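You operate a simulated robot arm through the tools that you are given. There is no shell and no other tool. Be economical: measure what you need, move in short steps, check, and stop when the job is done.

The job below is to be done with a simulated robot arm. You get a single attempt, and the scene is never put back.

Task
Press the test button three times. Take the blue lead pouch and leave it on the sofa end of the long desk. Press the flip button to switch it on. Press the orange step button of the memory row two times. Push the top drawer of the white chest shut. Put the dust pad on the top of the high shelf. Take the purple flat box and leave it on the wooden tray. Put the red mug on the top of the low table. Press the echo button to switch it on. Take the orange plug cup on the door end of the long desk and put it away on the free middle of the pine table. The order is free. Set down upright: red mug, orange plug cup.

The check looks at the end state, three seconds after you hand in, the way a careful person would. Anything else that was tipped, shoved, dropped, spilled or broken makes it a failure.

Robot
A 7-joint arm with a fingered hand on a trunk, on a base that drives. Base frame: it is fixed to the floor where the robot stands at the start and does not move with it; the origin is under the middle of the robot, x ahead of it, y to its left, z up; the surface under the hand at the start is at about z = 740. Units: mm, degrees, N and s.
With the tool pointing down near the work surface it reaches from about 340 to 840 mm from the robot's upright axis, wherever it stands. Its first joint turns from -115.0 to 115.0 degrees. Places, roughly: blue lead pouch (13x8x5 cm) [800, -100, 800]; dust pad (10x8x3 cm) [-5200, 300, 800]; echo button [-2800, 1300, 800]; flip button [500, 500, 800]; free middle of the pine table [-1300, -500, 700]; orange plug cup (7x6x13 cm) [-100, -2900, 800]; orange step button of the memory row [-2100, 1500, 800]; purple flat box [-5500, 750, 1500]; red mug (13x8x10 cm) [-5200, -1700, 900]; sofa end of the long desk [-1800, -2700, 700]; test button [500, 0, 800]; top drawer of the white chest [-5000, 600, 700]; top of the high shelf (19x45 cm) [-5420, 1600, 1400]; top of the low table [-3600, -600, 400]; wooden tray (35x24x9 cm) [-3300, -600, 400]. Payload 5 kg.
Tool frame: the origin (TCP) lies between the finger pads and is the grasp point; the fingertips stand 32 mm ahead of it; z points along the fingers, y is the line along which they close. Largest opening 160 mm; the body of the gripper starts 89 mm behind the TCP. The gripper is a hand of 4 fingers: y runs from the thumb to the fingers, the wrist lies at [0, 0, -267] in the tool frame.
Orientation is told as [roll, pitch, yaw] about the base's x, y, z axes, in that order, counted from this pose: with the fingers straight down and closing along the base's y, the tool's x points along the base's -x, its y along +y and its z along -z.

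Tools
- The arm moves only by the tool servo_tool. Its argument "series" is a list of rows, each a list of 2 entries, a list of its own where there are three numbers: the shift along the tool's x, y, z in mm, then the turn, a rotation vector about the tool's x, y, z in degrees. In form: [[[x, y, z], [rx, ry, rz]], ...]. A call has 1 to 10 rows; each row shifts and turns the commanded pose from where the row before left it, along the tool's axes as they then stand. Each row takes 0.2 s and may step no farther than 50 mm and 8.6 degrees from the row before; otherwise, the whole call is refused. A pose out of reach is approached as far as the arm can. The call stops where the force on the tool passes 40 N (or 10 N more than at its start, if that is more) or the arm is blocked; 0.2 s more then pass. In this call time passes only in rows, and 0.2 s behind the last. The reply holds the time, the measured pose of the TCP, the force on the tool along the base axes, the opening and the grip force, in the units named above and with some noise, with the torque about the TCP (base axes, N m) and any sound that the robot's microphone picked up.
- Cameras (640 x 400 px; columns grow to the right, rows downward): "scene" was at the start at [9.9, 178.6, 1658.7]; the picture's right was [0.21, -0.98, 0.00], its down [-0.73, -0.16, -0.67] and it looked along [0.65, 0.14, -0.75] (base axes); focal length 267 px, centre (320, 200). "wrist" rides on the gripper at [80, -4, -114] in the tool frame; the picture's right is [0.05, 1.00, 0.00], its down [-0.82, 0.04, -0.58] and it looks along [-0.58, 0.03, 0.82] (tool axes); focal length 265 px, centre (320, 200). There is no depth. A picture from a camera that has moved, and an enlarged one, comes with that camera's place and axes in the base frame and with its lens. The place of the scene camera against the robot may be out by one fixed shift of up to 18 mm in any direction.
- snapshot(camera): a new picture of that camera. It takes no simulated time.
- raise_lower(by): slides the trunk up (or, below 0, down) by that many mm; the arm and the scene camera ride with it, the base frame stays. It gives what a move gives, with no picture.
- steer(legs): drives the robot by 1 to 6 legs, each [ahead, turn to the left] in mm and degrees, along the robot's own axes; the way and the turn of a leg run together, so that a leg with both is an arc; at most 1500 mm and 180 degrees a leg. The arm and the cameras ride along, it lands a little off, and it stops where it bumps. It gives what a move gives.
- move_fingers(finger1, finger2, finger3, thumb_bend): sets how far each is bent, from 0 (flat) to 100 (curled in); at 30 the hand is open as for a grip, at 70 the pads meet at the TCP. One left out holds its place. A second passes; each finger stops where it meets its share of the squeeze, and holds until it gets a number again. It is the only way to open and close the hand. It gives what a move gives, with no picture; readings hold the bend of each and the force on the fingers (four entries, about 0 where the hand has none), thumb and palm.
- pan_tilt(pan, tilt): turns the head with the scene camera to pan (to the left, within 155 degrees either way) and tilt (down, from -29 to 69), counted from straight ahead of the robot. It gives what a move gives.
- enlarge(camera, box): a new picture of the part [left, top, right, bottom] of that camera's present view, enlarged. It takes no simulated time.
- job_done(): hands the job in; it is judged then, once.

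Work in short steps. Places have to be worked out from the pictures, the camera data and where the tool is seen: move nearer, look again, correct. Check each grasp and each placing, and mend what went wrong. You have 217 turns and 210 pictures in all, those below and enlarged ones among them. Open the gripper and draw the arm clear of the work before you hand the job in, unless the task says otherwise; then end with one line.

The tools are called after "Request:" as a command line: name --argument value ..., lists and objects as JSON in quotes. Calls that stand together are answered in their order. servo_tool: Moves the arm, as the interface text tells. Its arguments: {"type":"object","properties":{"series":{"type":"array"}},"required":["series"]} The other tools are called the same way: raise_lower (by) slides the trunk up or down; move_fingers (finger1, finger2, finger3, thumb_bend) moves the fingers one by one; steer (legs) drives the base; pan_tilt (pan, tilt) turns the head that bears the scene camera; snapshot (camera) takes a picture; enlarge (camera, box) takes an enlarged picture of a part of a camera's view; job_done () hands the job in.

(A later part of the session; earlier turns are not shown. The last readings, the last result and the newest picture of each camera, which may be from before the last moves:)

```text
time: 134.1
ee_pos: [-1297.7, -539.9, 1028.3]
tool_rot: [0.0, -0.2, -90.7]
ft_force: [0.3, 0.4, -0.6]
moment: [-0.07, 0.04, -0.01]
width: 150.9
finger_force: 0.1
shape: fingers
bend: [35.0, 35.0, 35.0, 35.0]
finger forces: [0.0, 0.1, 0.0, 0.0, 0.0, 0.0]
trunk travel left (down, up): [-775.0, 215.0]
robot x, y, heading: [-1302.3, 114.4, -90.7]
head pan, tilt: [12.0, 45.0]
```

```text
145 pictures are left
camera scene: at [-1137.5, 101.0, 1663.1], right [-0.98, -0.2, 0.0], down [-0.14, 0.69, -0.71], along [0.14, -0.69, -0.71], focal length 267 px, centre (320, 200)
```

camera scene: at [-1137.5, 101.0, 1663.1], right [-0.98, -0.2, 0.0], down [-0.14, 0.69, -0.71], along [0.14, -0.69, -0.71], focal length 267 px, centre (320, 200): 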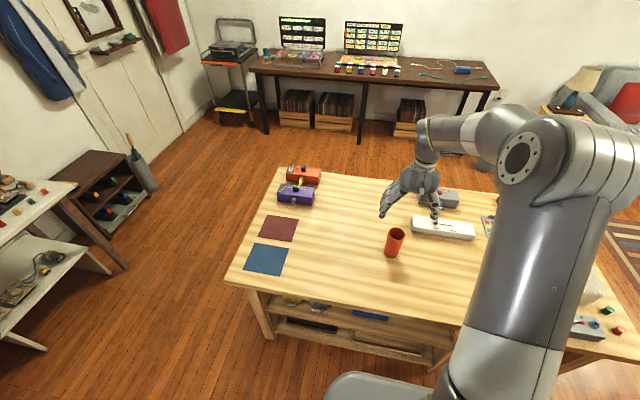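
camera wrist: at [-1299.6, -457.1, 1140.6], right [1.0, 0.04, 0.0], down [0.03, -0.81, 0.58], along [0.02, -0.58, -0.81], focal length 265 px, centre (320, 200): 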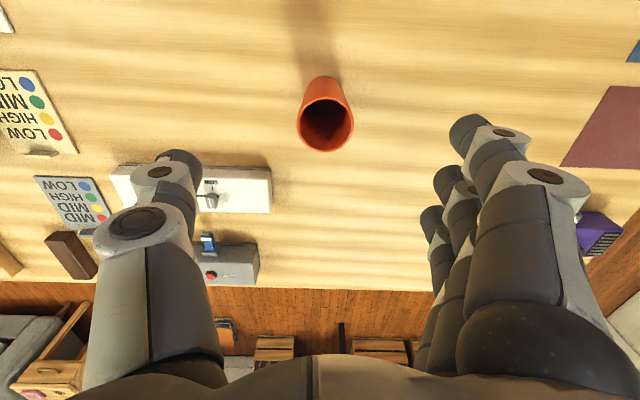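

Cup placed. Next the memory row and echo button to the north-west. Retract, set the pointing finger, turn round and look.

Request:
servo_tool --series '[[[45, 0, 0], [0, 0, 0]], [[45, 0, 0], [0, 0, 0]], [[45, 0, 0], [0, 0, 0]]]'

Request:
move_fingers --finger1 30 --finger2 100 --finger3 100 --thumb_bend 100

Request:
steer --legs '[[0, -90], [700, 0], [0, -90]]'

Request:
pan_tilt --pan 15 --tilt 30

Request:
snapshot --camera "scene"

```text
time: 134.9
ee_pos: [-1293.7, -404.9, 1027.5]
tool_rot: [-0.1, -0.4, -90.7]
ft_force: [0.0, 1.4, 1.0]
moment: [-0.05, 0.0, 0.0]
width: 150.6
finger_force: 0.0
shape: fingers
bend: [35.0, 35.0, 35.0, 35.0]
finger forces: [0.0, 0.1, 0.1, 0.0, 0.0, 0.1]
trunk travel left (down, up): [-775.0, 215.0]
robot x, y, heading: [-1305.8, 116.3, -90.6]
head pan, tilt: [12.0, 45.0]
```

```text
time: 135.9
ee_pos: [-1294.4, -406.9, 1027.4]
tool_rot: [-0.1, -0.2, -90.8]
ft_force: [0.9, 0.7, 0.9]
moment: [-0.03, 0.02, 0.01]
width: 68.3
finger_force: 0.2
shape: fingers
bend: [30.0, 92.0, 100.0, 100.0]
finger forces: [0.0, 0.1, 0.0, 0.0, 0.0, 0.0]
trunk travel left (down, up): [-775.0, 215.0]
robot x, y, heading: [-1302.9, 118.4, -91.2]
head pan, tilt: [12.0, 45.0]
```

```text
time: 147.4
ee_pos: [-2011.1, 655.0, 1026.8]
tool_rot: [-0.1, -0.3, 89.0]
ft_force: [-0.4, 0.2, -0.4]
moment: [0.04, -0.01, 0.0]
width: 68.5
finger_force: 0.1
shape: fingers
bend: [30.0, 94.0, 100.0, 100.0]
finger forces: [0.0, 0.0, 0.0, 0.1, 0.0, 0.1]
trunk travel left (down, up): [-775.0, 215.0]
robot x, y, heading: [-2002.5, 130.0, 88.8]
head pan, tilt: [12.0, 45.0]
```

```text
time: 148.2
ee_pos: [-2011.0, 654.4, 1025.7]
tool_rot: [-0.1, -0.4, 88.9]
ft_force: [0.7, 0.9, -0.2]
moment: [-0.01, 0.03, -0.02]
width: 68.3
finger_force: 0.1
shape: fingers
bend: [30.0, 94.0, 100.0, 100.0]
finger forces: [0.1, 0.0, 0.0, 0.1, 0.1, 0.1]
trunk travel left (down, up): [-775.0, 215.0]
robot x, y, heading: [-2006.4, 129.3, 89.1]
head pan, tilt: [15.0, 30.0]
```

```text
144 pictures are left
camera scene: at [-2189.3, 167.0, 1685.7], right [0.97, 0.24, 0.0], down [0.12, -0.49, -0.87], along [-0.21, 0.84, -0.5], focal length 267 px, centre (320, 200)
```

scene: 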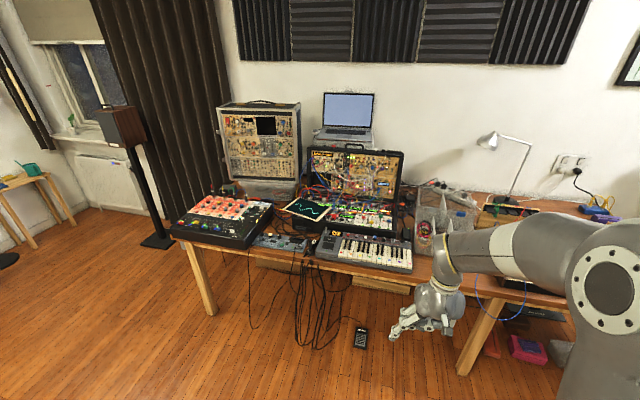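

Request:
enlarge --camera "scene" --box '[160, 180, 300, 270]'

Request:
enlarge --camera "scene" --box '[270, 140, 430, 280]'

```text
4.44 times, centred on (230, 225) of scene
camera zoom: at [-2189.3, 167.0, 1685.7], right [0.97, 0.24, 0.0], down [0.12, -0.49, -0.87], along [-0.21, 0.84, -0.5], focal length 1187 px, centre (720, 89)
```

zoom: 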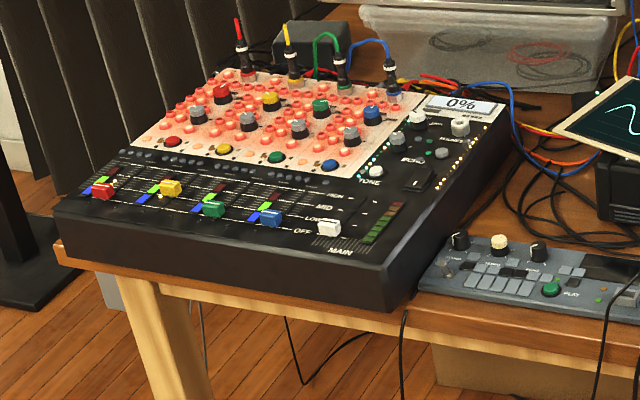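

```text
2.86 times, centred on (350, 210) of scene
camera zoom: at [-2189.3, 167.0, 1685.7], right [0.97, 0.24, 0.0], down [0.12, -0.49, -0.87], along [-0.21, 0.84, -0.5], focal length 763 px, centre (234, 171)
```

zoom: 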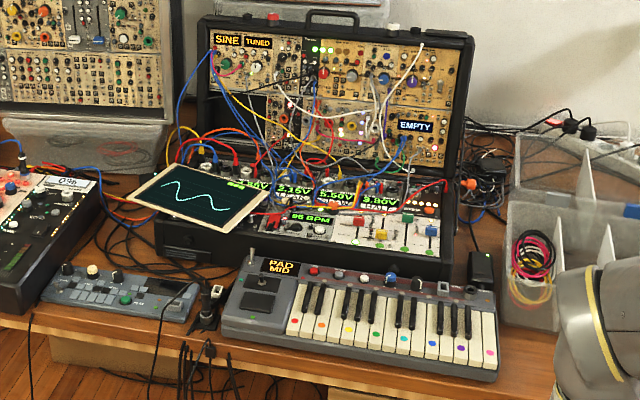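

The memory row is in the modular case; the echo switch is on the big mixer. Drive closer to see labels.

Request:
steer --legs '[[560, 0]]'

Request:
pan_tilt --pan 5 --tilt 45

Request:
snapshot --camera "scene"

Request:
snapshot --camera "wrist"

```text
time: 151.4
ee_pos: [-2000.5, 1212.6, 1027.0]
tool_rot: [-0.1, -0.3, 89.0]
ft_force: [1.0, 0.2, -0.7]
moment: [-0.02, 0.02, 0.01]
width: 68.4
finger_force: 0.1
shape: fingers
bend: [30.0, 94.0, 100.0, 100.0]
finger forces: [0.1, 0.0, 0.1, 0.0, 0.1, 0.1]
trunk travel left (down, up): [-775.0, 215.0]
robot x, y, heading: [-1991.0, 688.7, 88.9]
head pan, tilt: [15.0, 30.0]
```

```text
time: 152.2
ee_pos: [-2000.0, 1212.9, 1026.1]
tool_rot: [-0.1, -0.2, 89.1]
ft_force: [-0.9, -0.1, 0.8]
moment: [0.02, 0.02, -0.02]
width: 68.5
finger_force: 0.0
shape: fingers
bend: [30.0, 94.0, 100.0, 100.0]
finger forces: [0.0, 0.1, 0.0, 0.0, 0.0, 0.0]
trunk travel left (down, up): [-775.0, 215.0]
robot x, y, heading: [-1993.6, 689.9, 88.8]
head pan, tilt: [5.0, 45.0]
```

```text
141 pictures are left
camera scene: at [-2163.6, 718.8, 1663.2], right [1.0, 0.07, 0.0], down [0.05, -0.7, -0.71], along [-0.05, 0.71, -0.71], focal length 267 px, centre (320, 200)
```

scene: 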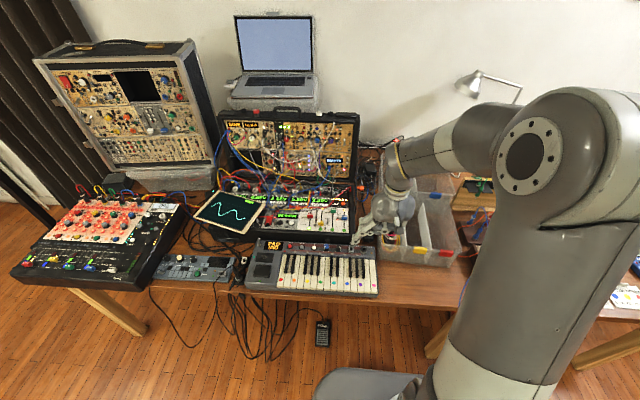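

```text
140 pictures are left
camera wrist: at [-1998.1, 1133.6, 1138.8], right [-1.0, -0.03, 0.0], down [-0.03, 0.81, 0.58], along [-0.02, 0.58, -0.81], focal length 265 px, centre (320, 200)
```

wrist: 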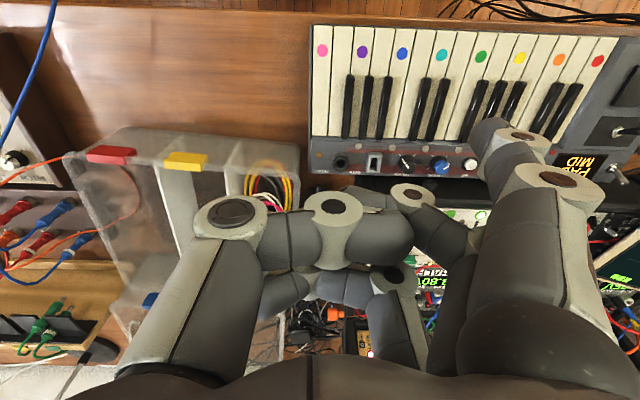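

Request:
enlarge --camera "scene" --box '[215, 175, 365, 245]'

Request:
enlarge --camera "scene" --box '[10, 180, 190, 290]'

Request:
enlarge --camera "scene" --box '[290, 190, 360, 240]'

```text
4.27 times, centred on (290, 210) of scene
camera zoom: at [-2163.6, 718.8, 1663.2], right [1.0, 0.07, 0.0], down [0.05, -0.7, -0.71], along [-0.05, 0.71, -0.71], focal length 1139 px, centre (448, 157)
```

zoom: 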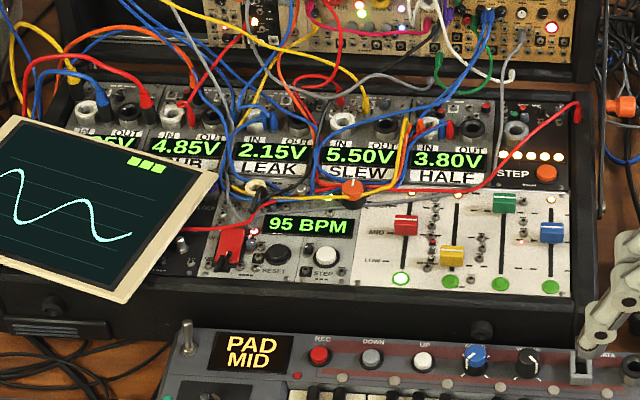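

```text
3.56 times, centred on (100, 235) of scene
camera zoom: at [-2163.6, 718.8, 1663.2], right [1.0, 0.07, 0.0], down [0.05, -0.7, -0.71], along [-0.05, 0.71, -0.71], focal length 949 px, centre (1102, 76)
```

zoom: 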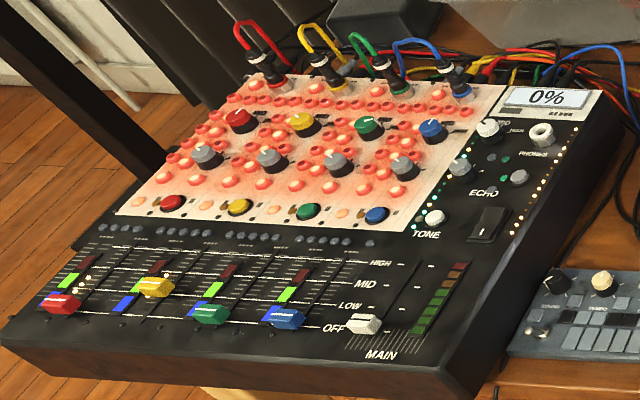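

```text
8.00 times, centred on (325, 215) of scene
camera zoom: at [-2163.6, 718.8, 1663.2], right [1.0, 0.07, 0.0], down [0.05, -0.7, -0.71], along [-0.05, 0.71, -0.71], focal length 2136 px, centre (280, 80)
```

zoom: 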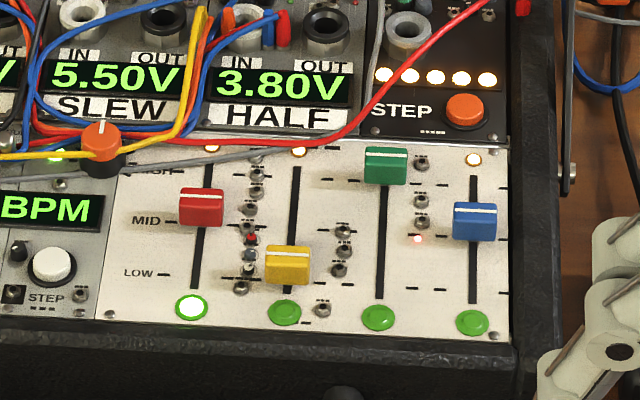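

STEP button near [-2118,1555]; echo rocker near [-2889,1303]. Drive a bit closer for the memory row.

Request:
steer --legs '[[145, 0]]'

Request:
servo_tool --series '[[[-40, 0, 0], [0, 0, 0]], [[-40, 4, 0], [0, 0, 0]], [[-40, 4, 0], [0, 0, 0]]]'

Request:
snapshot --camera "wrist"

Request:
snapshot --camera "scene"

```text
time: 153.5
ee_pos: [-1997.6, 1358.9, 1026.2]
tool_rot: [-0.1, -0.3, 89.1]
ft_force: [0.1, 1.7, 0.8]
moment: [-0.04, -0.01, -0.01]
width: 68.5
finger_force: 0.1
shape: fingers
bend: [30.0, 94.0, 100.0, 100.0]
finger forces: [0.1, 0.0, 0.0, 0.1, 0.1, 0.1]
trunk travel left (down, up): [-775.0, 215.0]
robot x, y, heading: [-1995.8, 835.4, 89.0]
head pan, tilt: [5.0, 45.0]
```

```text
time: 154.3
ee_pos: [-2003.2, 1479.4, 1025.1]
tool_rot: [0.0, -0.2, 89.0]
ft_force: [-0.5, 0.7, -0.4]
moment: [-0.05, 0.02, 0.03]
width: 68.6
finger_force: 0.1
shape: fingers
bend: [30.0, 94.0, 100.0, 100.0]
finger forces: [0.0, 0.1, 0.0, 0.0, 0.1, 0.0]
trunk travel left (down, up): [-775.0, 215.0]
robot x, y, heading: [-1988.2, 839.0, 89.0]
head pan, tilt: [5.0, 45.0]
```

```text
136 pictures are left
camera wrist: at [-2001.4, 1399.9, 1137.2], right [-1.0, -0.03, 0.0], down [-0.03, 0.81, 0.58], along [-0.02, 0.58, -0.81], focal length 265 px, centre (320, 200)
```

wrist: 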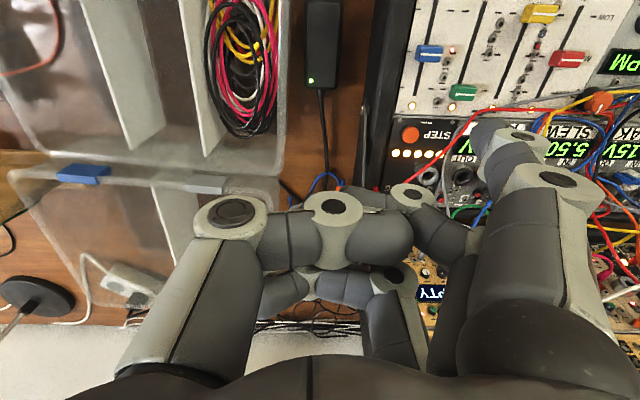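

```text
135 pictures are left
camera scene: at [-2161.0, 864.7, 1663.1], right [1.0, 0.07, 0.0], down [0.05, -0.71, -0.71], along [-0.05, 0.7, -0.71], focal length 267 px, centre (320, 200)
```

scene: 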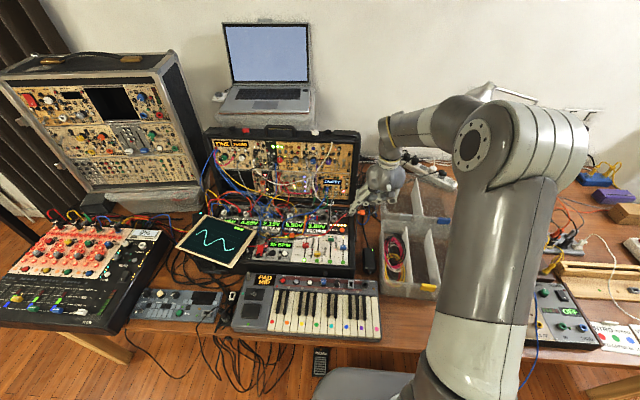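

Wrist triangulation needs a second view; move forward 45, left 18, down 45.

Request:
servo_tool --series '[[[-23, 9, 22], [0, 0, 0]], [[-23, 9, 23], [0, 0, 0]]]'

Request:
snapshot --camera "wrist"

Request:
enlarge --camera "scene" --box '[290, 150, 430, 260]'

```text
time: 154.9
ee_pos: [-2022.0, 1525.1, 979.6]
tool_rot: [-0.1, -0.2, 89.0]
ft_force: [-0.2, -0.9, -0.5]
moment: [0.02, 0.0, -0.01]
width: 68.4
finger_force: 0.0
shape: fingers
bend: [30.0, 94.0, 100.0, 100.0]
finger forces: [0.0, 0.0, 0.1, 0.0, 0.0, 0.0]
trunk travel left (down, up): [-775.0, 215.0]
robot x, y, heading: [-1994.5, 829.8, 89.1]
head pan, tilt: [5.0, 45.0]
```

```text
134 pictures are left
camera wrist: at [-2019.2, 1446.4, 1092.9], right [-1.0, -0.03, 0.0], down [-0.03, 0.81, 0.58], along [-0.02, 0.58, -0.81], focal length 265 px, centre (320, 200)
```

wrist: 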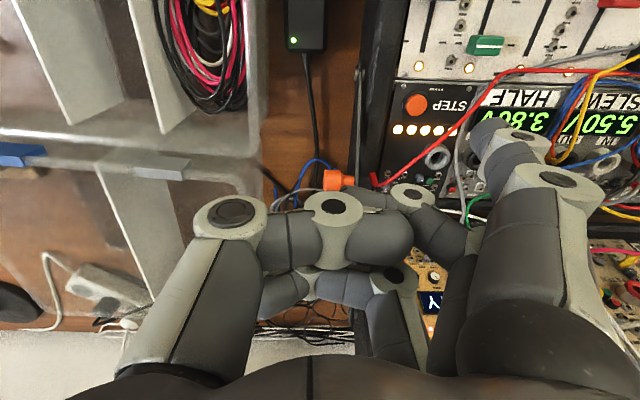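

```text
3.64 times, centred on (360, 205) of scene
camera zoom: at [-2161.3, 864.3, 1663.1], right [1.0, 0.07, 0.0], down [0.05, -0.71, -0.71], along [-0.05, 0.7, -0.71], focal length 971 px, centre (174, 182)
```

zoom: 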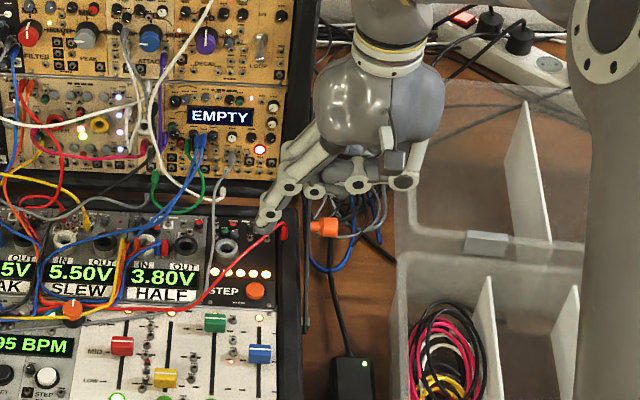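

Button triangulated at [-2113,1516,833]. I turn the hand 15° so it stays clear of the orange plug, keeping the finger tip on target, and go down to z 925.

Request:
servo_tool --series '[[[4, -6, 0], [0, 0, 7.5]], [[0, 0, 25], [0, 0, 7.5]], [[0, 0, 30], [0, 0, 0]]]'

Request:
snapshot --camera "wrist"

Request:
enlarge --camera "scene" --box '[290, 150, 430, 260]'

```text
time: 155.7
ee_pos: [-2015.1, 1520.8, 927.7]
tool_rot: [0.0, -0.3, 74.0]
ft_force: [0.1, 0.3, -0.6]
moment: [0.02, 0.0, 0.01]
width: 68.3
finger_force: 0.1
shape: fingers
bend: [30.0, 94.0, 100.0, 100.0]
finger forces: [0.0, 0.0, 0.0, 0.0, 0.0, 0.1]
trunk travel left (down, up): [-775.0, 215.0]
robot x, y, heading: [-1988.1, 833.6, 88.8]
head pan, tilt: [5.0, 45.0]
```

```text
132 pictures are left
camera wrist: at [-2034.3, 1443.7, 1039.7], right [-0.97, 0.23, 0.0], down [0.18, 0.79, 0.58], along [0.13, 0.57, -0.81], focal length 265 px, centre (320, 200)
```

wrist: 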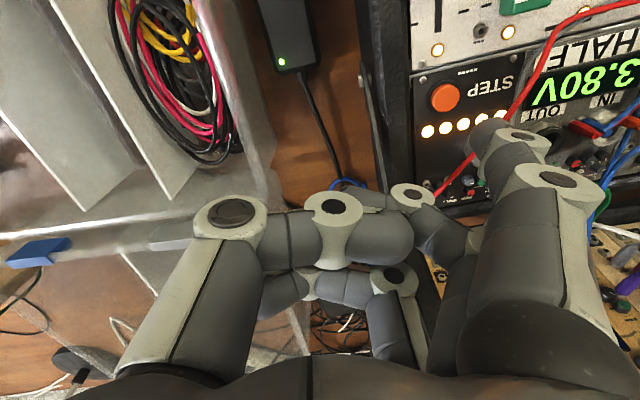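

```text
3.64 times, centred on (360, 205) of scene
camera zoom: at [-2161.0, 864.0, 1663.2], right [1.0, 0.07, 0.0], down [0.05, -0.71, -0.71], along [-0.05, 0.71, -0.71], focal length 971 px, centre (174, 182)
```

zoom: 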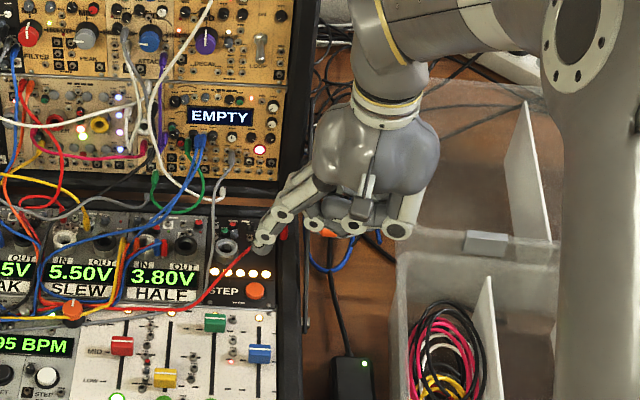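

Tip is near vertical above the button. Descend 35 and check close up.

Request:
servo_tool --series '[[[0, 0, 18], [0, 0, 0]], [[0, 0, 17], [0, 0, 0]]]'

Request:
enlarge --camera "wrist" --box '[400, 60, 600, 185]'

Request:
enlarge --camera "scene" --box '[320, 190, 400, 250]'

```text
time: 156.3
ee_pos: [-2015.8, 1521.1, 892.1]
tool_rot: [0.0, -0.2, 74.0]
ft_force: [-0.4, -0.3, -0.1]
moment: [0.01, 0.0, 0.01]
width: 68.2
finger_force: 0.0
shape: fingers
bend: [30.0, 94.0, 100.0, 100.0]
finger forces: [0.0, 0.0, 0.1, 0.0, 0.0, 0.0]
trunk travel left (down, up): [-775.0, 215.0]
robot x, y, heading: [-1993.5, 836.0, 88.8]
head pan, tilt: [5.0, 45.0]
```

```text
3.20 times, centred on (500, 122) of wrist
camera zoom: at [-2033.7, 1444.0, 1004.6], right [-0.97, 0.23, 0.0], down [0.18, 0.79, 0.58], along [0.13, 0.57, -0.81], focal length 849 px, centre (-256, 448)
```

zoom: 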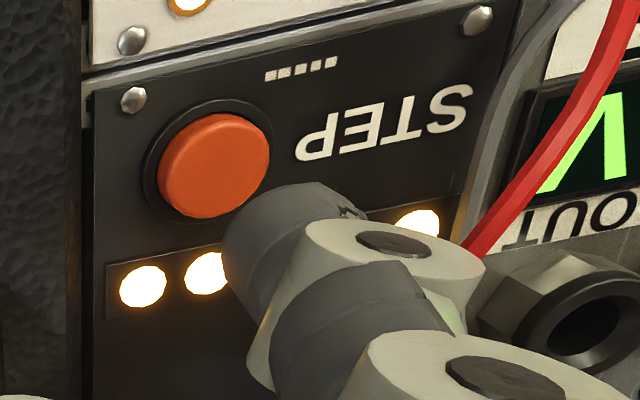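

```text
6.67 times, centred on (360, 220) of scene
camera zoom: at [-2161.0, 863.7, 1663.2], right [1.0, 0.07, 0.0], down [0.05, -0.71, -0.71], along [-0.05, 0.71, -0.71], focal length 1780 px, centre (53, 67)
```

zoom: 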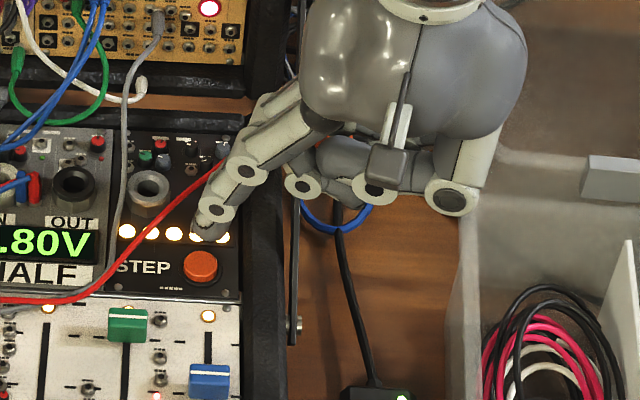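

Ray check: the tip is aligned with the button (top z≈837), gap about 20 mm. Press.

Request:
servo_tool --series '[[[0, 0, 7], [0, 0, 0]], [[0, 0, 5], [0, 0, 0]], [[0, 0, 4], [0, 0, 0]], [[0, 0, 4], [0, 0, 0]]]'

Request:
enlarge --camera "wrist" --box '[400, 60, 600, 185]'

```text
time: 157.3
ee_pos: [-2014.8, 1522.0, 873.2]
tool_rot: [0.0, -0.3, 74.0]
ft_force: [0.7, -0.2, 0.1]
moment: [0.01, -0.01, -0.01]
width: 68.6
finger_force: 0.1
shape: fingers
bend: [30.0, 94.0, 100.0, 100.0]
finger forces: [0.0, 0.0, 0.0, 0.0, 0.0, 0.1]
trunk travel left (down, up): [-775.0, 215.0]
robot x, y, heading: [-1991.9, 833.4, 88.9]
head pan, tilt: [5.0, 45.0]
```

```text
3.20 times, centred on (500, 122) of wrist
camera zoom: at [-2033.3, 1443.4, 984.6], right [-0.97, 0.23, 0.0], down [0.18, 0.79, 0.58], along [0.13, 0.57, -0.81], focal length 849 px, centre (-256, 448)
```

zoom: 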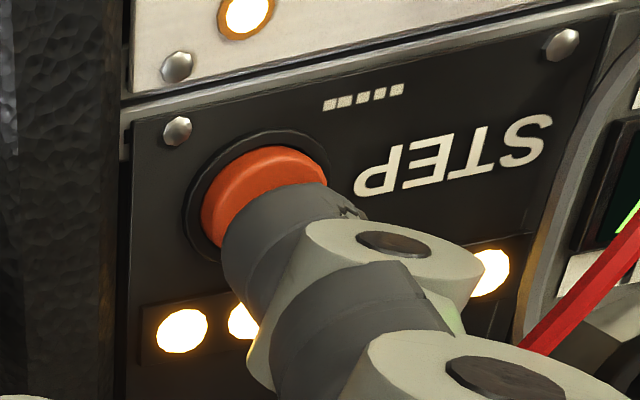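

Nearly in contact; shift 3 mm toward the robot and press.

Request:
servo_tool --series '[[[3, 0, 2], [0, 0, 0]], [[0, 0, 3], [0, 0, 0]], [[0, 0, 3], [0, 0, 0]]]'

Request:
enlarge --camera "wrist" --box '[400, 60, 600, 185]'

```text
time: 158.1
ee_pos: [-2016.1, 1517.3, 863.8]
tool_rot: [0.0, -0.3, 74.0]
ft_force: [-0.6, -0.5, 1.8]
moment: [0.0, 0.14, 0.0]
width: 68.8
finger_force: 0.1
shape: fingers
bend: [30.0, 94.0, 100.0, 100.0]
finger forces: [1.2, 0.0, 0.1, 0.1, 0.1, 0.1]
trunk travel left (down, up): [-775.0, 215.0]
robot x, y, heading: [-1989.1, 835.0, 88.9]
head pan, tilt: [5.0, 45.0]
heard: click
```

```text
3.20 times, centred on (500, 122) of wrist
camera zoom: at [-2034.3, 1440.4, 977.0], right [-0.97, 0.23, 0.0], down [0.18, 0.79, 0.58], along [0.13, 0.57, -0.81], focal length 849 px, centre (-256, 448)
```

zoom: 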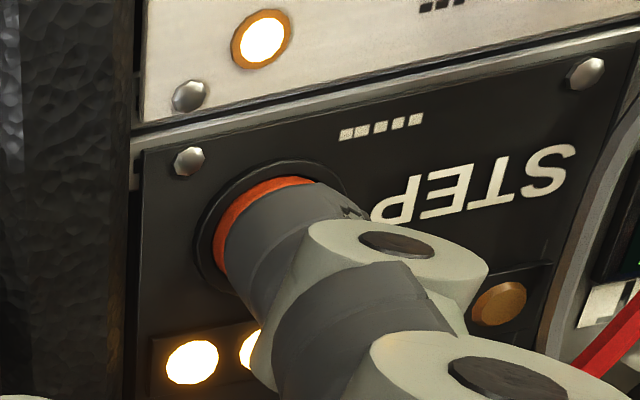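

First click (one step LED went out). Release, then press a second time.

Request:
servo_tool --series '[[[0, 0, -6], [0, 0, 0]], [[0, 0, -6], [0, 0, 0]]]'

Request:
servo_tool --series '[[[0, 0, 4], [0, 0, 0]], [[0, 0, 4], [0, 0, 0]], [[0, 0, 4], [0, 0, 0]]]'

Request:
servo_tool --series '[[[0, 0, -12], [0, 0, 0]], [[0, 0, -30], [0, 0, 0]], [[0, 0, -50], [0, 0, 0]], [[0, 0, -50], [0, 0, 0]]]'

Request:
enlarge --camera "scene" --box '[290, 150, 430, 260]'

```text
time: 158.7
ee_pos: [-2015.4, 1518.6, 877.4]
tool_rot: [0.1, -0.3, 74.0]
ft_force: [0.2, 0.9, -0.1]
moment: [0.0, 0.0, 0.01]
width: 68.5
finger_force: 0.0
shape: fingers
bend: [30.0, 94.0, 100.0, 100.0]
finger forces: [0.0, 0.0, 0.2, 0.1, 0.1, 0.1]
trunk travel left (down, up): [-775.0, 215.0]
robot x, y, heading: [-1989.2, 834.8, 89.1]
head pan, tilt: [5.0, 45.0]
```

```text
time: 159.5
ee_pos: [-2014.4, 1517.9, 864.3]
tool_rot: [0.0, -0.2, 74.0]
ft_force: [0.1, 0.2, 2.6]
moment: [-0.03, 0.14, 0.01]
width: 68.8
finger_force: 0.7
shape: fingers
bend: [30.0, 94.0, 100.0, 100.0]
finger forces: [1.5, 0.1, 0.0, 0.0, 0.0, 0.0]
trunk travel left (down, up): [-775.0, 215.0]
robot x, y, heading: [-1990.9, 834.4, 88.9]
head pan, tilt: [5.0, 45.0]
heard: click
```

```text
time: 160.5
ee_pos: [-2016.6, 1515.4, 1006.3]
tool_rot: [0.0, -0.3, 74.0]
ft_force: [-0.4, -0.3, 0.4]
moment: [-0.01, 0.0, 0.0]
width: 68.5
finger_force: 0.0
shape: fingers
bend: [30.0, 94.0, 100.0, 100.0]
finger forces: [0.0, 0.0, 0.1, 0.0, 0.0, 0.0]
trunk travel left (down, up): [-775.0, 215.0]
robot x, y, heading: [-1991.1, 833.7, 89.3]
head pan, tilt: [5.0, 45.0]
```

```text
3.64 times, centred on (360, 205) of scene
camera zoom: at [-2161.1, 862.4, 1663.1], right [1.0, 0.07, 0.0], down [0.05, -0.71, -0.71], along [-0.05, 0.71, -0.71], focal length 971 px, centre (174, 182)
```

zoom: 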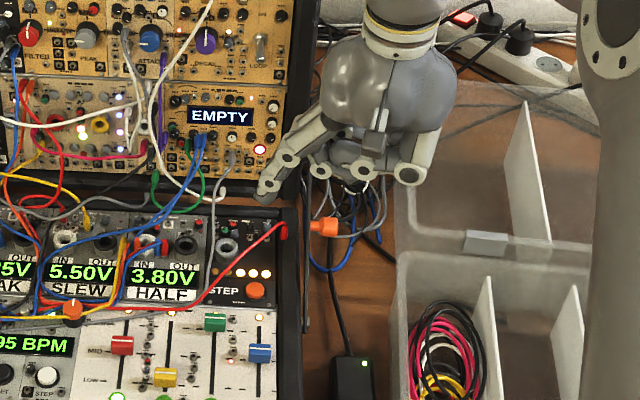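

Two clicks. Zoom to see the step LEDs.

Request:
enlarge --camera "scene" --box '[335, 210, 370, 240]'

Request:
enlarge --camera "scene" --box '[0, 200, 180, 340]'

```text
13.33 times, centred on (352, 225) of scene
camera zoom: at [-2161.1, 862.4, 1663.1], right [1.0, 0.07, 0.0], down [0.05, -0.71, -0.71], along [-0.05, 0.71, -0.71], focal length 3560 px, centre (-113, -133)
```

zoom: 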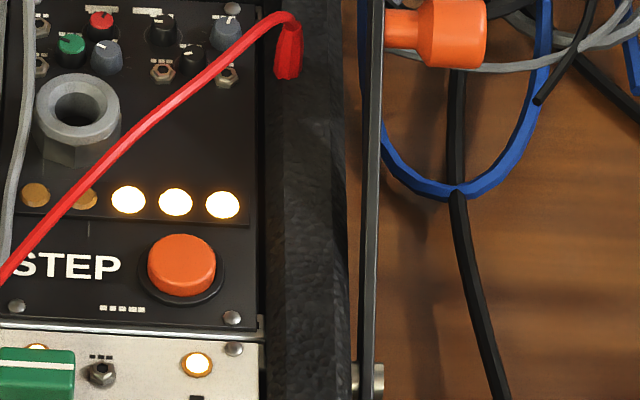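

```text
2.86 times, centred on (90, 270) of scene
camera zoom: at [-2161.1, 862.4, 1663.1], right [1.0, 0.07, 0.0], down [0.05, -0.71, -0.71], along [-0.05, 0.71, -0.71], focal length 763 px, centre (977, 0)
```

zoom: 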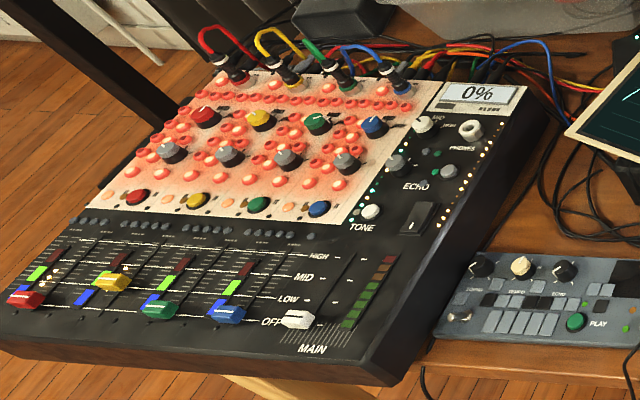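

Two LEDs out: two steps done. Retract and drive over to the mixer for the echo switch.

Request:
servo_tool --series '[[[40, 0, -10], [0, 0, -7.5]], [[40, 0, -10], [0, 0, -7.5]], [[40, 0, 0], [0, 0, 0]]]'

Request:
steer --legs '[[-330, 0], [0, 90], [790, 0], [0, -90]]'

Request:
steer --legs '[[200, 0]]'

Request:
snapshot --camera "scene"

Request:
snapshot --camera "wrist"

```text
time: 161.3
ee_pos: [-2033.3, 1397.0, 1026.1]
tool_rot: [-0.1, -0.4, 88.9]
ft_force: [0.5, -0.1, -0.4]
moment: [0.02, 0.01, 0.04]
width: 68.8
finger_force: 0.1
shape: fingers
bend: [30.0, 94.0, 100.0, 100.0]
finger forces: [0.1, 0.0, 0.0, 0.0, 0.1, 0.0]
trunk travel left (down, up): [-775.0, 215.0]
robot x, y, heading: [-1991.1, 836.4, 89.1]
head pan, tilt: [5.0, 45.0]
```

```text
time: 175.0
ee_pos: [-2835.0, 1079.5, 1025.6]
tool_rot: [0.1, -0.3, 89.5]
ft_force: [1.5, -0.4, -0.4]
moment: [-0.02, -0.02, -0.01]
width: 68.9
finger_force: 0.1
shape: fingers
bend: [30.0, 94.0, 100.0, 100.0]
finger forces: [0.0, 0.0, 0.0, 0.1, 0.0, 0.1]
trunk travel left (down, up): [-775.0, 215.0]
robot x, y, heading: [-2790.4, 512.3, 89.4]
head pan, tilt: [5.0, 45.0]
```

```text
time: 176.6
ee_pos: [-2835.7, 1282.5, 1025.1]
tool_rot: [-0.1, -0.3, 89.5]
ft_force: [0.4, 0.5, -0.7]
moment: [-0.02, 0.02, 0.0]
width: 68.7
finger_force: 0.0
shape: fingers
bend: [30.0, 94.0, 100.0, 100.0]
finger forces: [0.1, 0.0, 0.0, 0.1, 0.0, 0.0]
trunk travel left (down, up): [-775.0, 215.0]
robot x, y, heading: [-2783.1, 717.7, 89.4]
head pan, tilt: [5.0, 45.0]
```

```text
123 pictures are left
camera scene: at [-2957.5, 746.9, 1663.1], right [1.0, 0.08, 0.0], down [0.06, -0.71, -0.71], along [-0.06, 0.7, -0.71], focal length 267 px, centre (320, 200)
```

scene: 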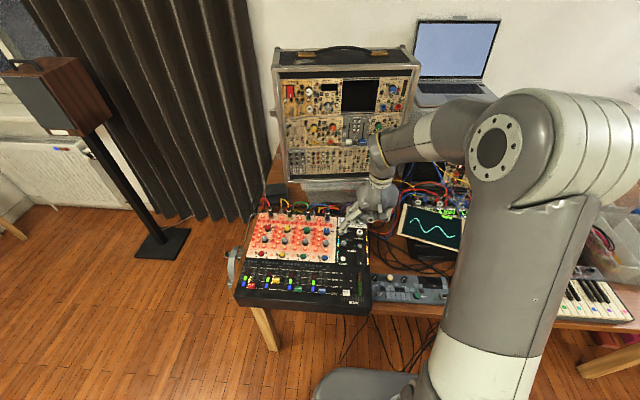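

```text
122 pictures are left
camera wrist: at [-2832.0, 1203.3, 1137.1], right [-1.0, -0.04, 0.0], down [-0.04, 0.81, 0.58], along [-0.02, 0.58, -0.81], focal length 265 px, centre (320, 200)
```

wrist: 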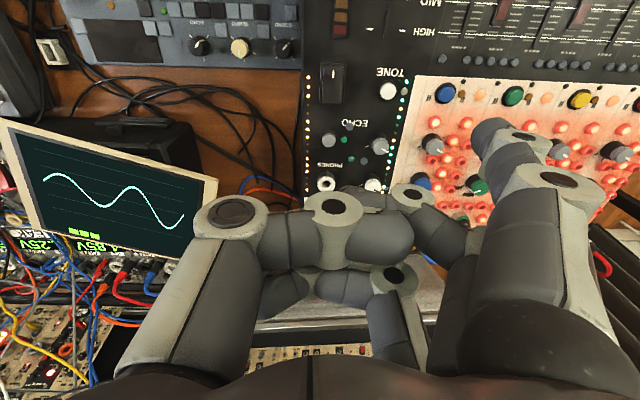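

Rocker near [-2846,1271]. Zoom on it to see which end is up.

Request:
enlarge --camera "wrist" --box '[295, 50, 415, 130]'

Request:
enlarge --camera "scene" --box '[320, 225, 380, 275]'

```text
5.00 times, centred on (355, 90) of wrist
camera zoom: at [-2832.0, 1203.3, 1137.1], right [-1.0, -0.04, 0.0], down [-0.04, 0.81, 0.58], along [-0.02, 0.58, -0.81], focal length 1327 px, centre (145, 750)
```

zoom: 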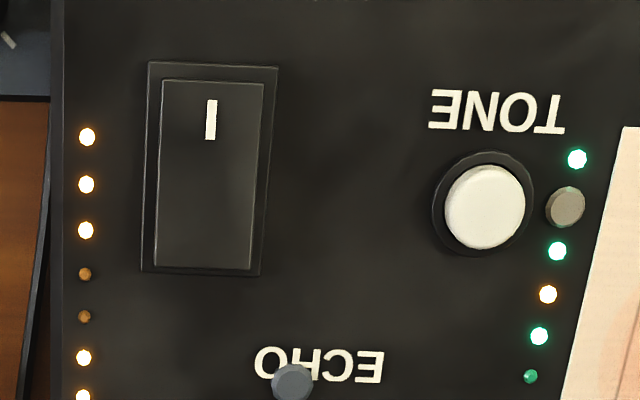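

```text
8.00 times, centred on (350, 250) of scene
camera zoom: at [-2957.5, 746.9, 1663.1], right [1.0, 0.08, 0.0], down [0.06, -0.71, -0.71], along [-0.06, 0.7, -0.71], focal length 2136 px, centre (80, -200)
```

zoom: 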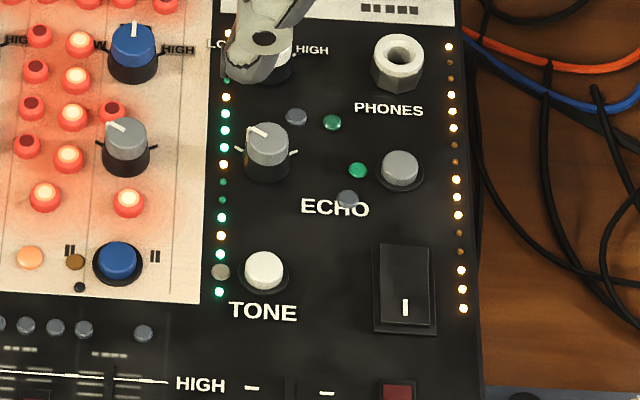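

Labels on this mixer sit on the robot side of their item (TONE, PHONES), so ECHO belongs to the grey round button, near [-2849,1341]. The tablet stands high to its right, so I turn the hand 90° to come from the robot's side.

Request:
servo_tool --series '[[[33, 0, 0], [0, 0, 0]], [[0, 0, 0], [0, 0, 8.5]], [[0, 0, 0], [0, 0, 8.5]], [[0, 0, 0], [0, 0, 8.5]], [[0, 0, 0], [0, 0, 8.5]], [[0, 0, 0], [0, 0, 8.5]], [[0, 0, 0], [0, 0, 8.5]], [[0, 0, 0], [0, 0, 8.5]], [[0, 0, 0], [0, 0, 8.5]], [[0, 0, 0], [0, 0, 8.5]]]'

Request:
servo_tool --series '[[[0, 0, 0], [0, 0, 8.5]], [[0, 0, 0], [0, 0, 5]], [[0, 0, 40], [0, 0, 0]]]'

Request:
snapshot --camera "wrist"

Request:
snapshot --camera "scene"

```text
time: 178.8
ee_pos: [-2834.8, 1248.6, 1025.2]
tool_rot: [0.2, -0.1, 12.7]
ft_force: [0.7, 0.2, 0.2]
moment: [0.01, 0.04, -0.01]
width: 68.6
finger_force: 0.1
shape: fingers
bend: [30.0, 94.0, 100.0, 100.0]
finger forces: [0.0, 0.0, 0.1, 0.0, 0.1, 0.0]
trunk travel left (down, up): [-775.0, 215.0]
robot x, y, heading: [-2785.0, 715.9, 89.8]
head pan, tilt: [5.0, 45.0]
```

```text
time: 179.6
ee_pos: [-2834.9, 1249.9, 984.4]
tool_rot: [0.2, -0.1, -0.7]
ft_force: [0.2, 0.2, -0.8]
moment: [-0.04, 0.01, -0.01]
width: 68.5
finger_force: 0.1
shape: fingers
bend: [30.0, 94.0, 100.0, 100.0]
finger forces: [0.1, 0.0, 0.0, 0.1, 0.1, 0.0]
trunk travel left (down, up): [-775.0, 215.0]
robot x, y, heading: [-2788.4, 716.8, 89.6]
head pan, tilt: [5.0, 45.0]
```

```text
119 pictures are left
camera wrist: at [-2916.1, 1247.8, 1096.8], right [-0.04, 1.0, 0.0], down [0.81, 0.03, 0.58], along [0.58, 0.03, -0.82], focal length 265 px, centre (320, 200)
```

wrist: 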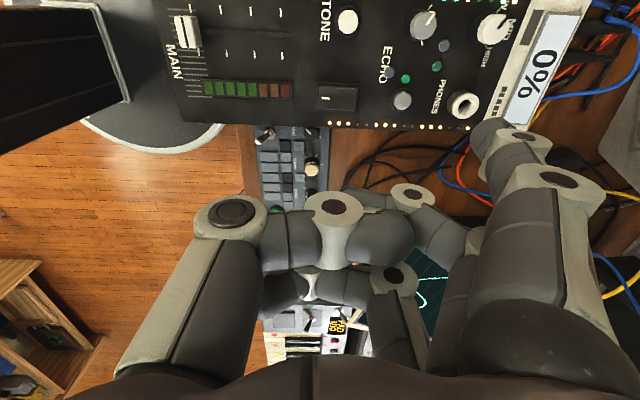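

```text
118 pictures are left
camera scene: at [-2957.6, 746.7, 1663.1], right [1.0, 0.08, 0.0], down [0.06, -0.71, -0.71], along [-0.06, 0.7, -0.71], focal length 267 px, centre (320, 200)
```

scene: 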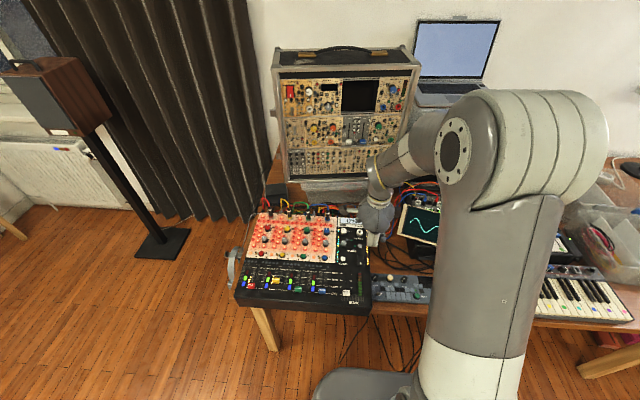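

Button triangulated [-2848,1334,824]. Move TCP to [-2816,1242] and descend to z 905.

Request:
servo_tool --series '[[[-19, -8, 20], [0, 0, 0]], [[0, 0, 30], [0, 0, 0]], [[0, 0, 30], [0, 0, 0]]]'

Request:
snapshot --camera "wrist"

Request:
enlarge --camera "scene" --box '[320, 190, 440, 280]'

```text
time: 180.4
ee_pos: [-2816.0, 1241.3, 905.2]
tool_rot: [0.3, -0.2, -0.5]
ft_force: [0.4, -0.4, -0.1]
moment: [-0.01, -0.01, -0.01]
width: 68.6
finger_force: 0.0
shape: fingers
bend: [30.0, 94.0, 100.0, 100.0]
finger forces: [0.0, 0.0, 0.0, 0.0, 0.0, 0.0]
trunk travel left (down, up): [-775.0, 215.0]
robot x, y, heading: [-2788.0, 715.8, 89.2]
head pan, tilt: [5.0, 45.0]
```

```text
117 pictures are left
camera wrist: at [-2897.5, 1238.6, 1016.8], right [-0.04, 1.0, 0.0], down [0.82, 0.03, 0.58], along [0.58, 0.03, -0.82], focal length 265 px, centre (320, 200)
```

wrist: 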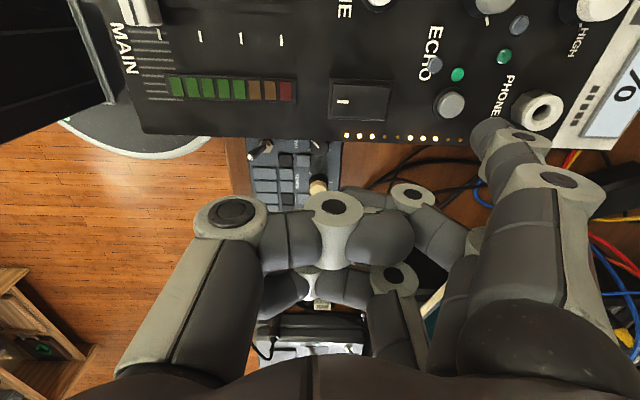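

```text
4.44 times, centred on (380, 235) of scene
camera zoom: at [-2957.5, 746.1, 1663.2], right [1.0, 0.08, 0.0], down [0.06, -0.71, -0.71], along [-0.06, 0.7, -0.71], focal length 1187 px, centre (53, 44)
```

zoom: 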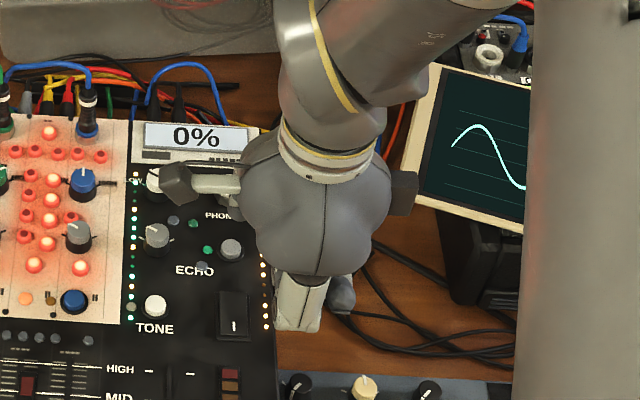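

Ray check consistent (button z≈824, gap 45). Descend 33.

Request:
servo_tool --series '[[[0, 0, 18], [0, 0, 0]], [[0, 0, 15], [0, 0, 0]]]'

Request:
enlarge --camera "wrist" --box '[400, 60, 600, 185]'

```text
time: 181.0
ee_pos: [-2816.8, 1241.7, 871.9]
tool_rot: [0.3, 0.0, -0.5]
ft_force: [-0.7, -0.3, -0.7]
moment: [-0.01, -0.02, 0.0]
width: 68.8
finger_force: 0.1
shape: fingers
bend: [30.0, 94.0, 100.0, 100.0]
finger forces: [0.0, 0.0, 0.0, 0.1, 0.0, 0.0]
trunk travel left (down, up): [-775.0, 215.0]
robot x, y, heading: [-2786.7, 715.8, 89.7]
head pan, tilt: [5.0, 45.0]
```

```text
3.20 times, centred on (500, 122) of wrist
camera zoom: at [-2897.2, 1238.7, 984.3], right [-0.04, 1.0, 0.01], down [0.82, 0.03, 0.58], along [0.58, 0.03, -0.82], focal length 849 px, centre (-256, 448)
```

zoom: 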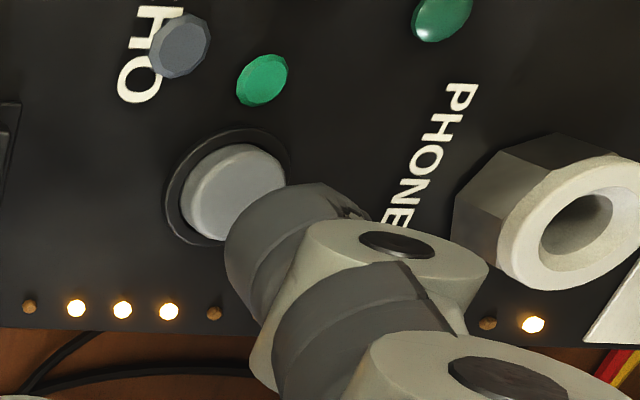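

Aligned; press.

Request:
servo_tool --series '[[[0, 0, 4], [0, 0, 0]], [[0, 0, 4], [0, 0, 0]], [[0, 0, 4], [0, 0, 0]], [[0, 0, 3], [0, 0, 0]]]'

Request:
enlarge --camera "wrist" --box '[400, 60, 600, 185]'

```text
time: 182.0
ee_pos: [-2815.7, 1241.4, 858.0]
tool_rot: [0.4, -0.1, -0.5]
ft_force: [-0.6, -0.7, 3.1]
moment: [0.3, 0.11, 0.04]
width: 68.8
finger_force: 1.8
shape: fingers
bend: [30.0, 94.0, 100.0, 100.0]
finger forces: [3.6, 0.0, 0.1, 0.0, 0.0, 0.0]
trunk travel left (down, up): [-775.0, 215.0]
robot x, y, heading: [-2785.8, 716.6, 89.5]
head pan, tilt: [5.0, 45.0]
heard: click
```

```text
3.20 times, centred on (500, 122) of wrist
camera zoom: at [-2897.0, 1238.9, 970.0], right [-0.04, 1.0, 0.01], down [0.82, 0.03, 0.58], along [0.58, 0.03, -0.82], focal length 849 px, centre (-256, 448)
```

zoom: 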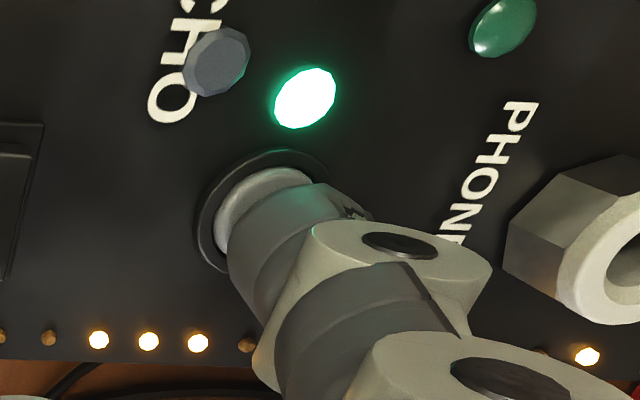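

Echo lamp lit. Lift, turn the hand back to default, and open it.

Request:
servo_tool --series '[[[0, 0, -20], [0, 0, 0]], [[0, 0, -50], [0, 0, 0]], [[0, 0, -50], [0, 0, 0]], [[0, 0, -50], [0, 0, 0]], [[0, -40, 0], [0, 0, -5]], [[0, -30, 0], [0, 0, -8.5]], [[0, 0, 0], [0, 0, -8.5]], [[0, 0, 0], [0, 0, -8.5]], [[0, 0, 0], [0, 0, -8.5]], [[0, 0, 0], [0, 0, -8.5]]]'

Request:
servo_tool --series '[[[0, 0, 0], [0, 0, -8.5]], [[0, 0, 0], [0, 0, -8.5]], [[0, 0, 0], [0, 0, -8.5]], [[0, 0, 0], [0, 0, -8.5]], [[0, 0, 0], [0, 0, -8.5]]]'

Request:
enlarge --camera "scene" --box '[320, 190, 440, 280]'

Request:
steer --legs '[[-500, 0], [0, 90]]'

Request:
pan_tilt --pan 15 --tilt 18

Request:
snapshot --camera "scene"

```text
time: 184.2
ee_pos: [-2814.8, 1170.1, 1027.5]
tool_rot: [0.1, -0.3, 47.1]
ft_force: [-0.2, -0.8, 0.5]
moment: [0.01, 0.0, -0.03]
width: 68.5
finger_force: 0.1
shape: fingers
bend: [30.0, 94.0, 100.0, 100.0]
finger forces: [0.0, 0.0, 0.1, 0.0, 0.0, 0.0]
trunk travel left (down, up): [-775.0, 215.0]
robot x, y, heading: [-2786.0, 720.7, 89.3]
head pan, tilt: [5.0, 45.0]
```

```text
time: 185.4
ee_pos: [-2813.6, 1169.8, 1027.0]
tool_rot: [-0.1, -0.4, 89.6]
ft_force: [-0.7, -0.7, 0.0]
moment: [-0.02, 0.01, -0.01]
width: 68.6
finger_force: 0.1
shape: fingers
bend: [30.0, 94.0, 100.0, 100.0]
finger forces: [0.1, 0.0, 0.1, 0.0, 0.0, 0.0]
trunk travel left (down, up): [-775.0, 215.0]
robot x, y, heading: [-2786.7, 723.1, 89.5]
head pan, tilt: [5.0, 45.0]
```

```text
4.44 times, centred on (380, 235) of scene
camera zoom: at [-2957.5, 745.5, 1663.1], right [1.0, 0.08, 0.0], down [0.06, -0.7, -0.71], along [-0.06, 0.7, -0.71], focal length 1187 px, centre (53, 44)
```

zoom: 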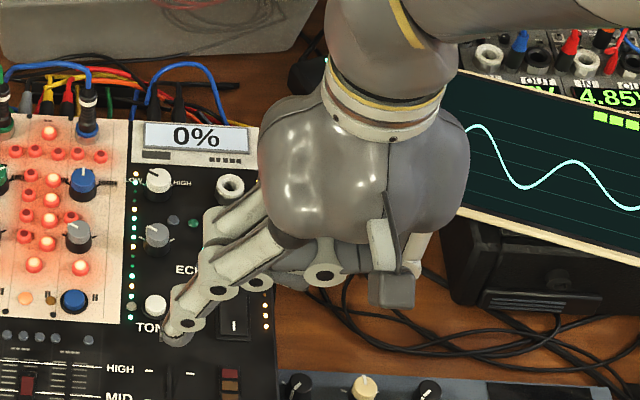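

```text
time: 192.2
ee_pos: [-3242.4, 190.4, 1025.6]
tool_rot: [-0.1, -0.3, 179.5]
ft_force: [-0.5, 0.5, 0.0]
moment: [-0.01, 0.02, 0.0]
width: 68.6
finger_force: 0.1
shape: fingers
bend: [30.0, 94.0, 100.0, 100.0]
finger forces: [0.1, 0.0, 0.1, 0.0, 0.0, 0.0]
trunk travel left (down, up): [-775.0, 215.0]
robot x, y, heading: [-2791.9, 214.2, 179.9]
head pan, tilt: [5.0, 45.0]
```

```text
time: 193.1
ee_pos: [-3243.5, 190.2, 1027.3]
tool_rot: [-0.2, -0.3, 179.4]
ft_force: [0.3, -0.6, -0.2]
moment: [0.0, 0.01, 0.0]
width: 68.7
finger_force: 0.0
shape: fingers
bend: [30.0, 94.0, 100.0, 100.0]
finger forces: [0.0, 0.1, 0.0, 0.1, 0.0, 0.0]
trunk travel left (down, up): [-775.0, 215.0]
robot x, y, heading: [-2788.1, 219.6, 179.5]
head pan, tilt: [15.0, 18.0]
```

```text
112 pictures are left
camera scene: at [-2830.3, 42.1, 1705.0], right [-0.25, 0.97, 0.0], down [0.3, 0.08, -0.95], along [-0.92, -0.24, -0.31], focal length 267 px, centre (320, 200)
```

scene: 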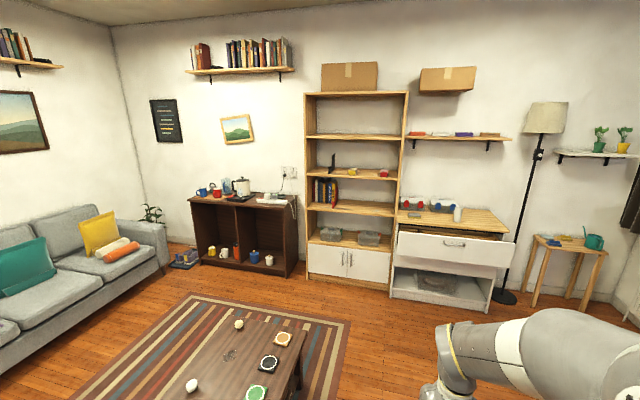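

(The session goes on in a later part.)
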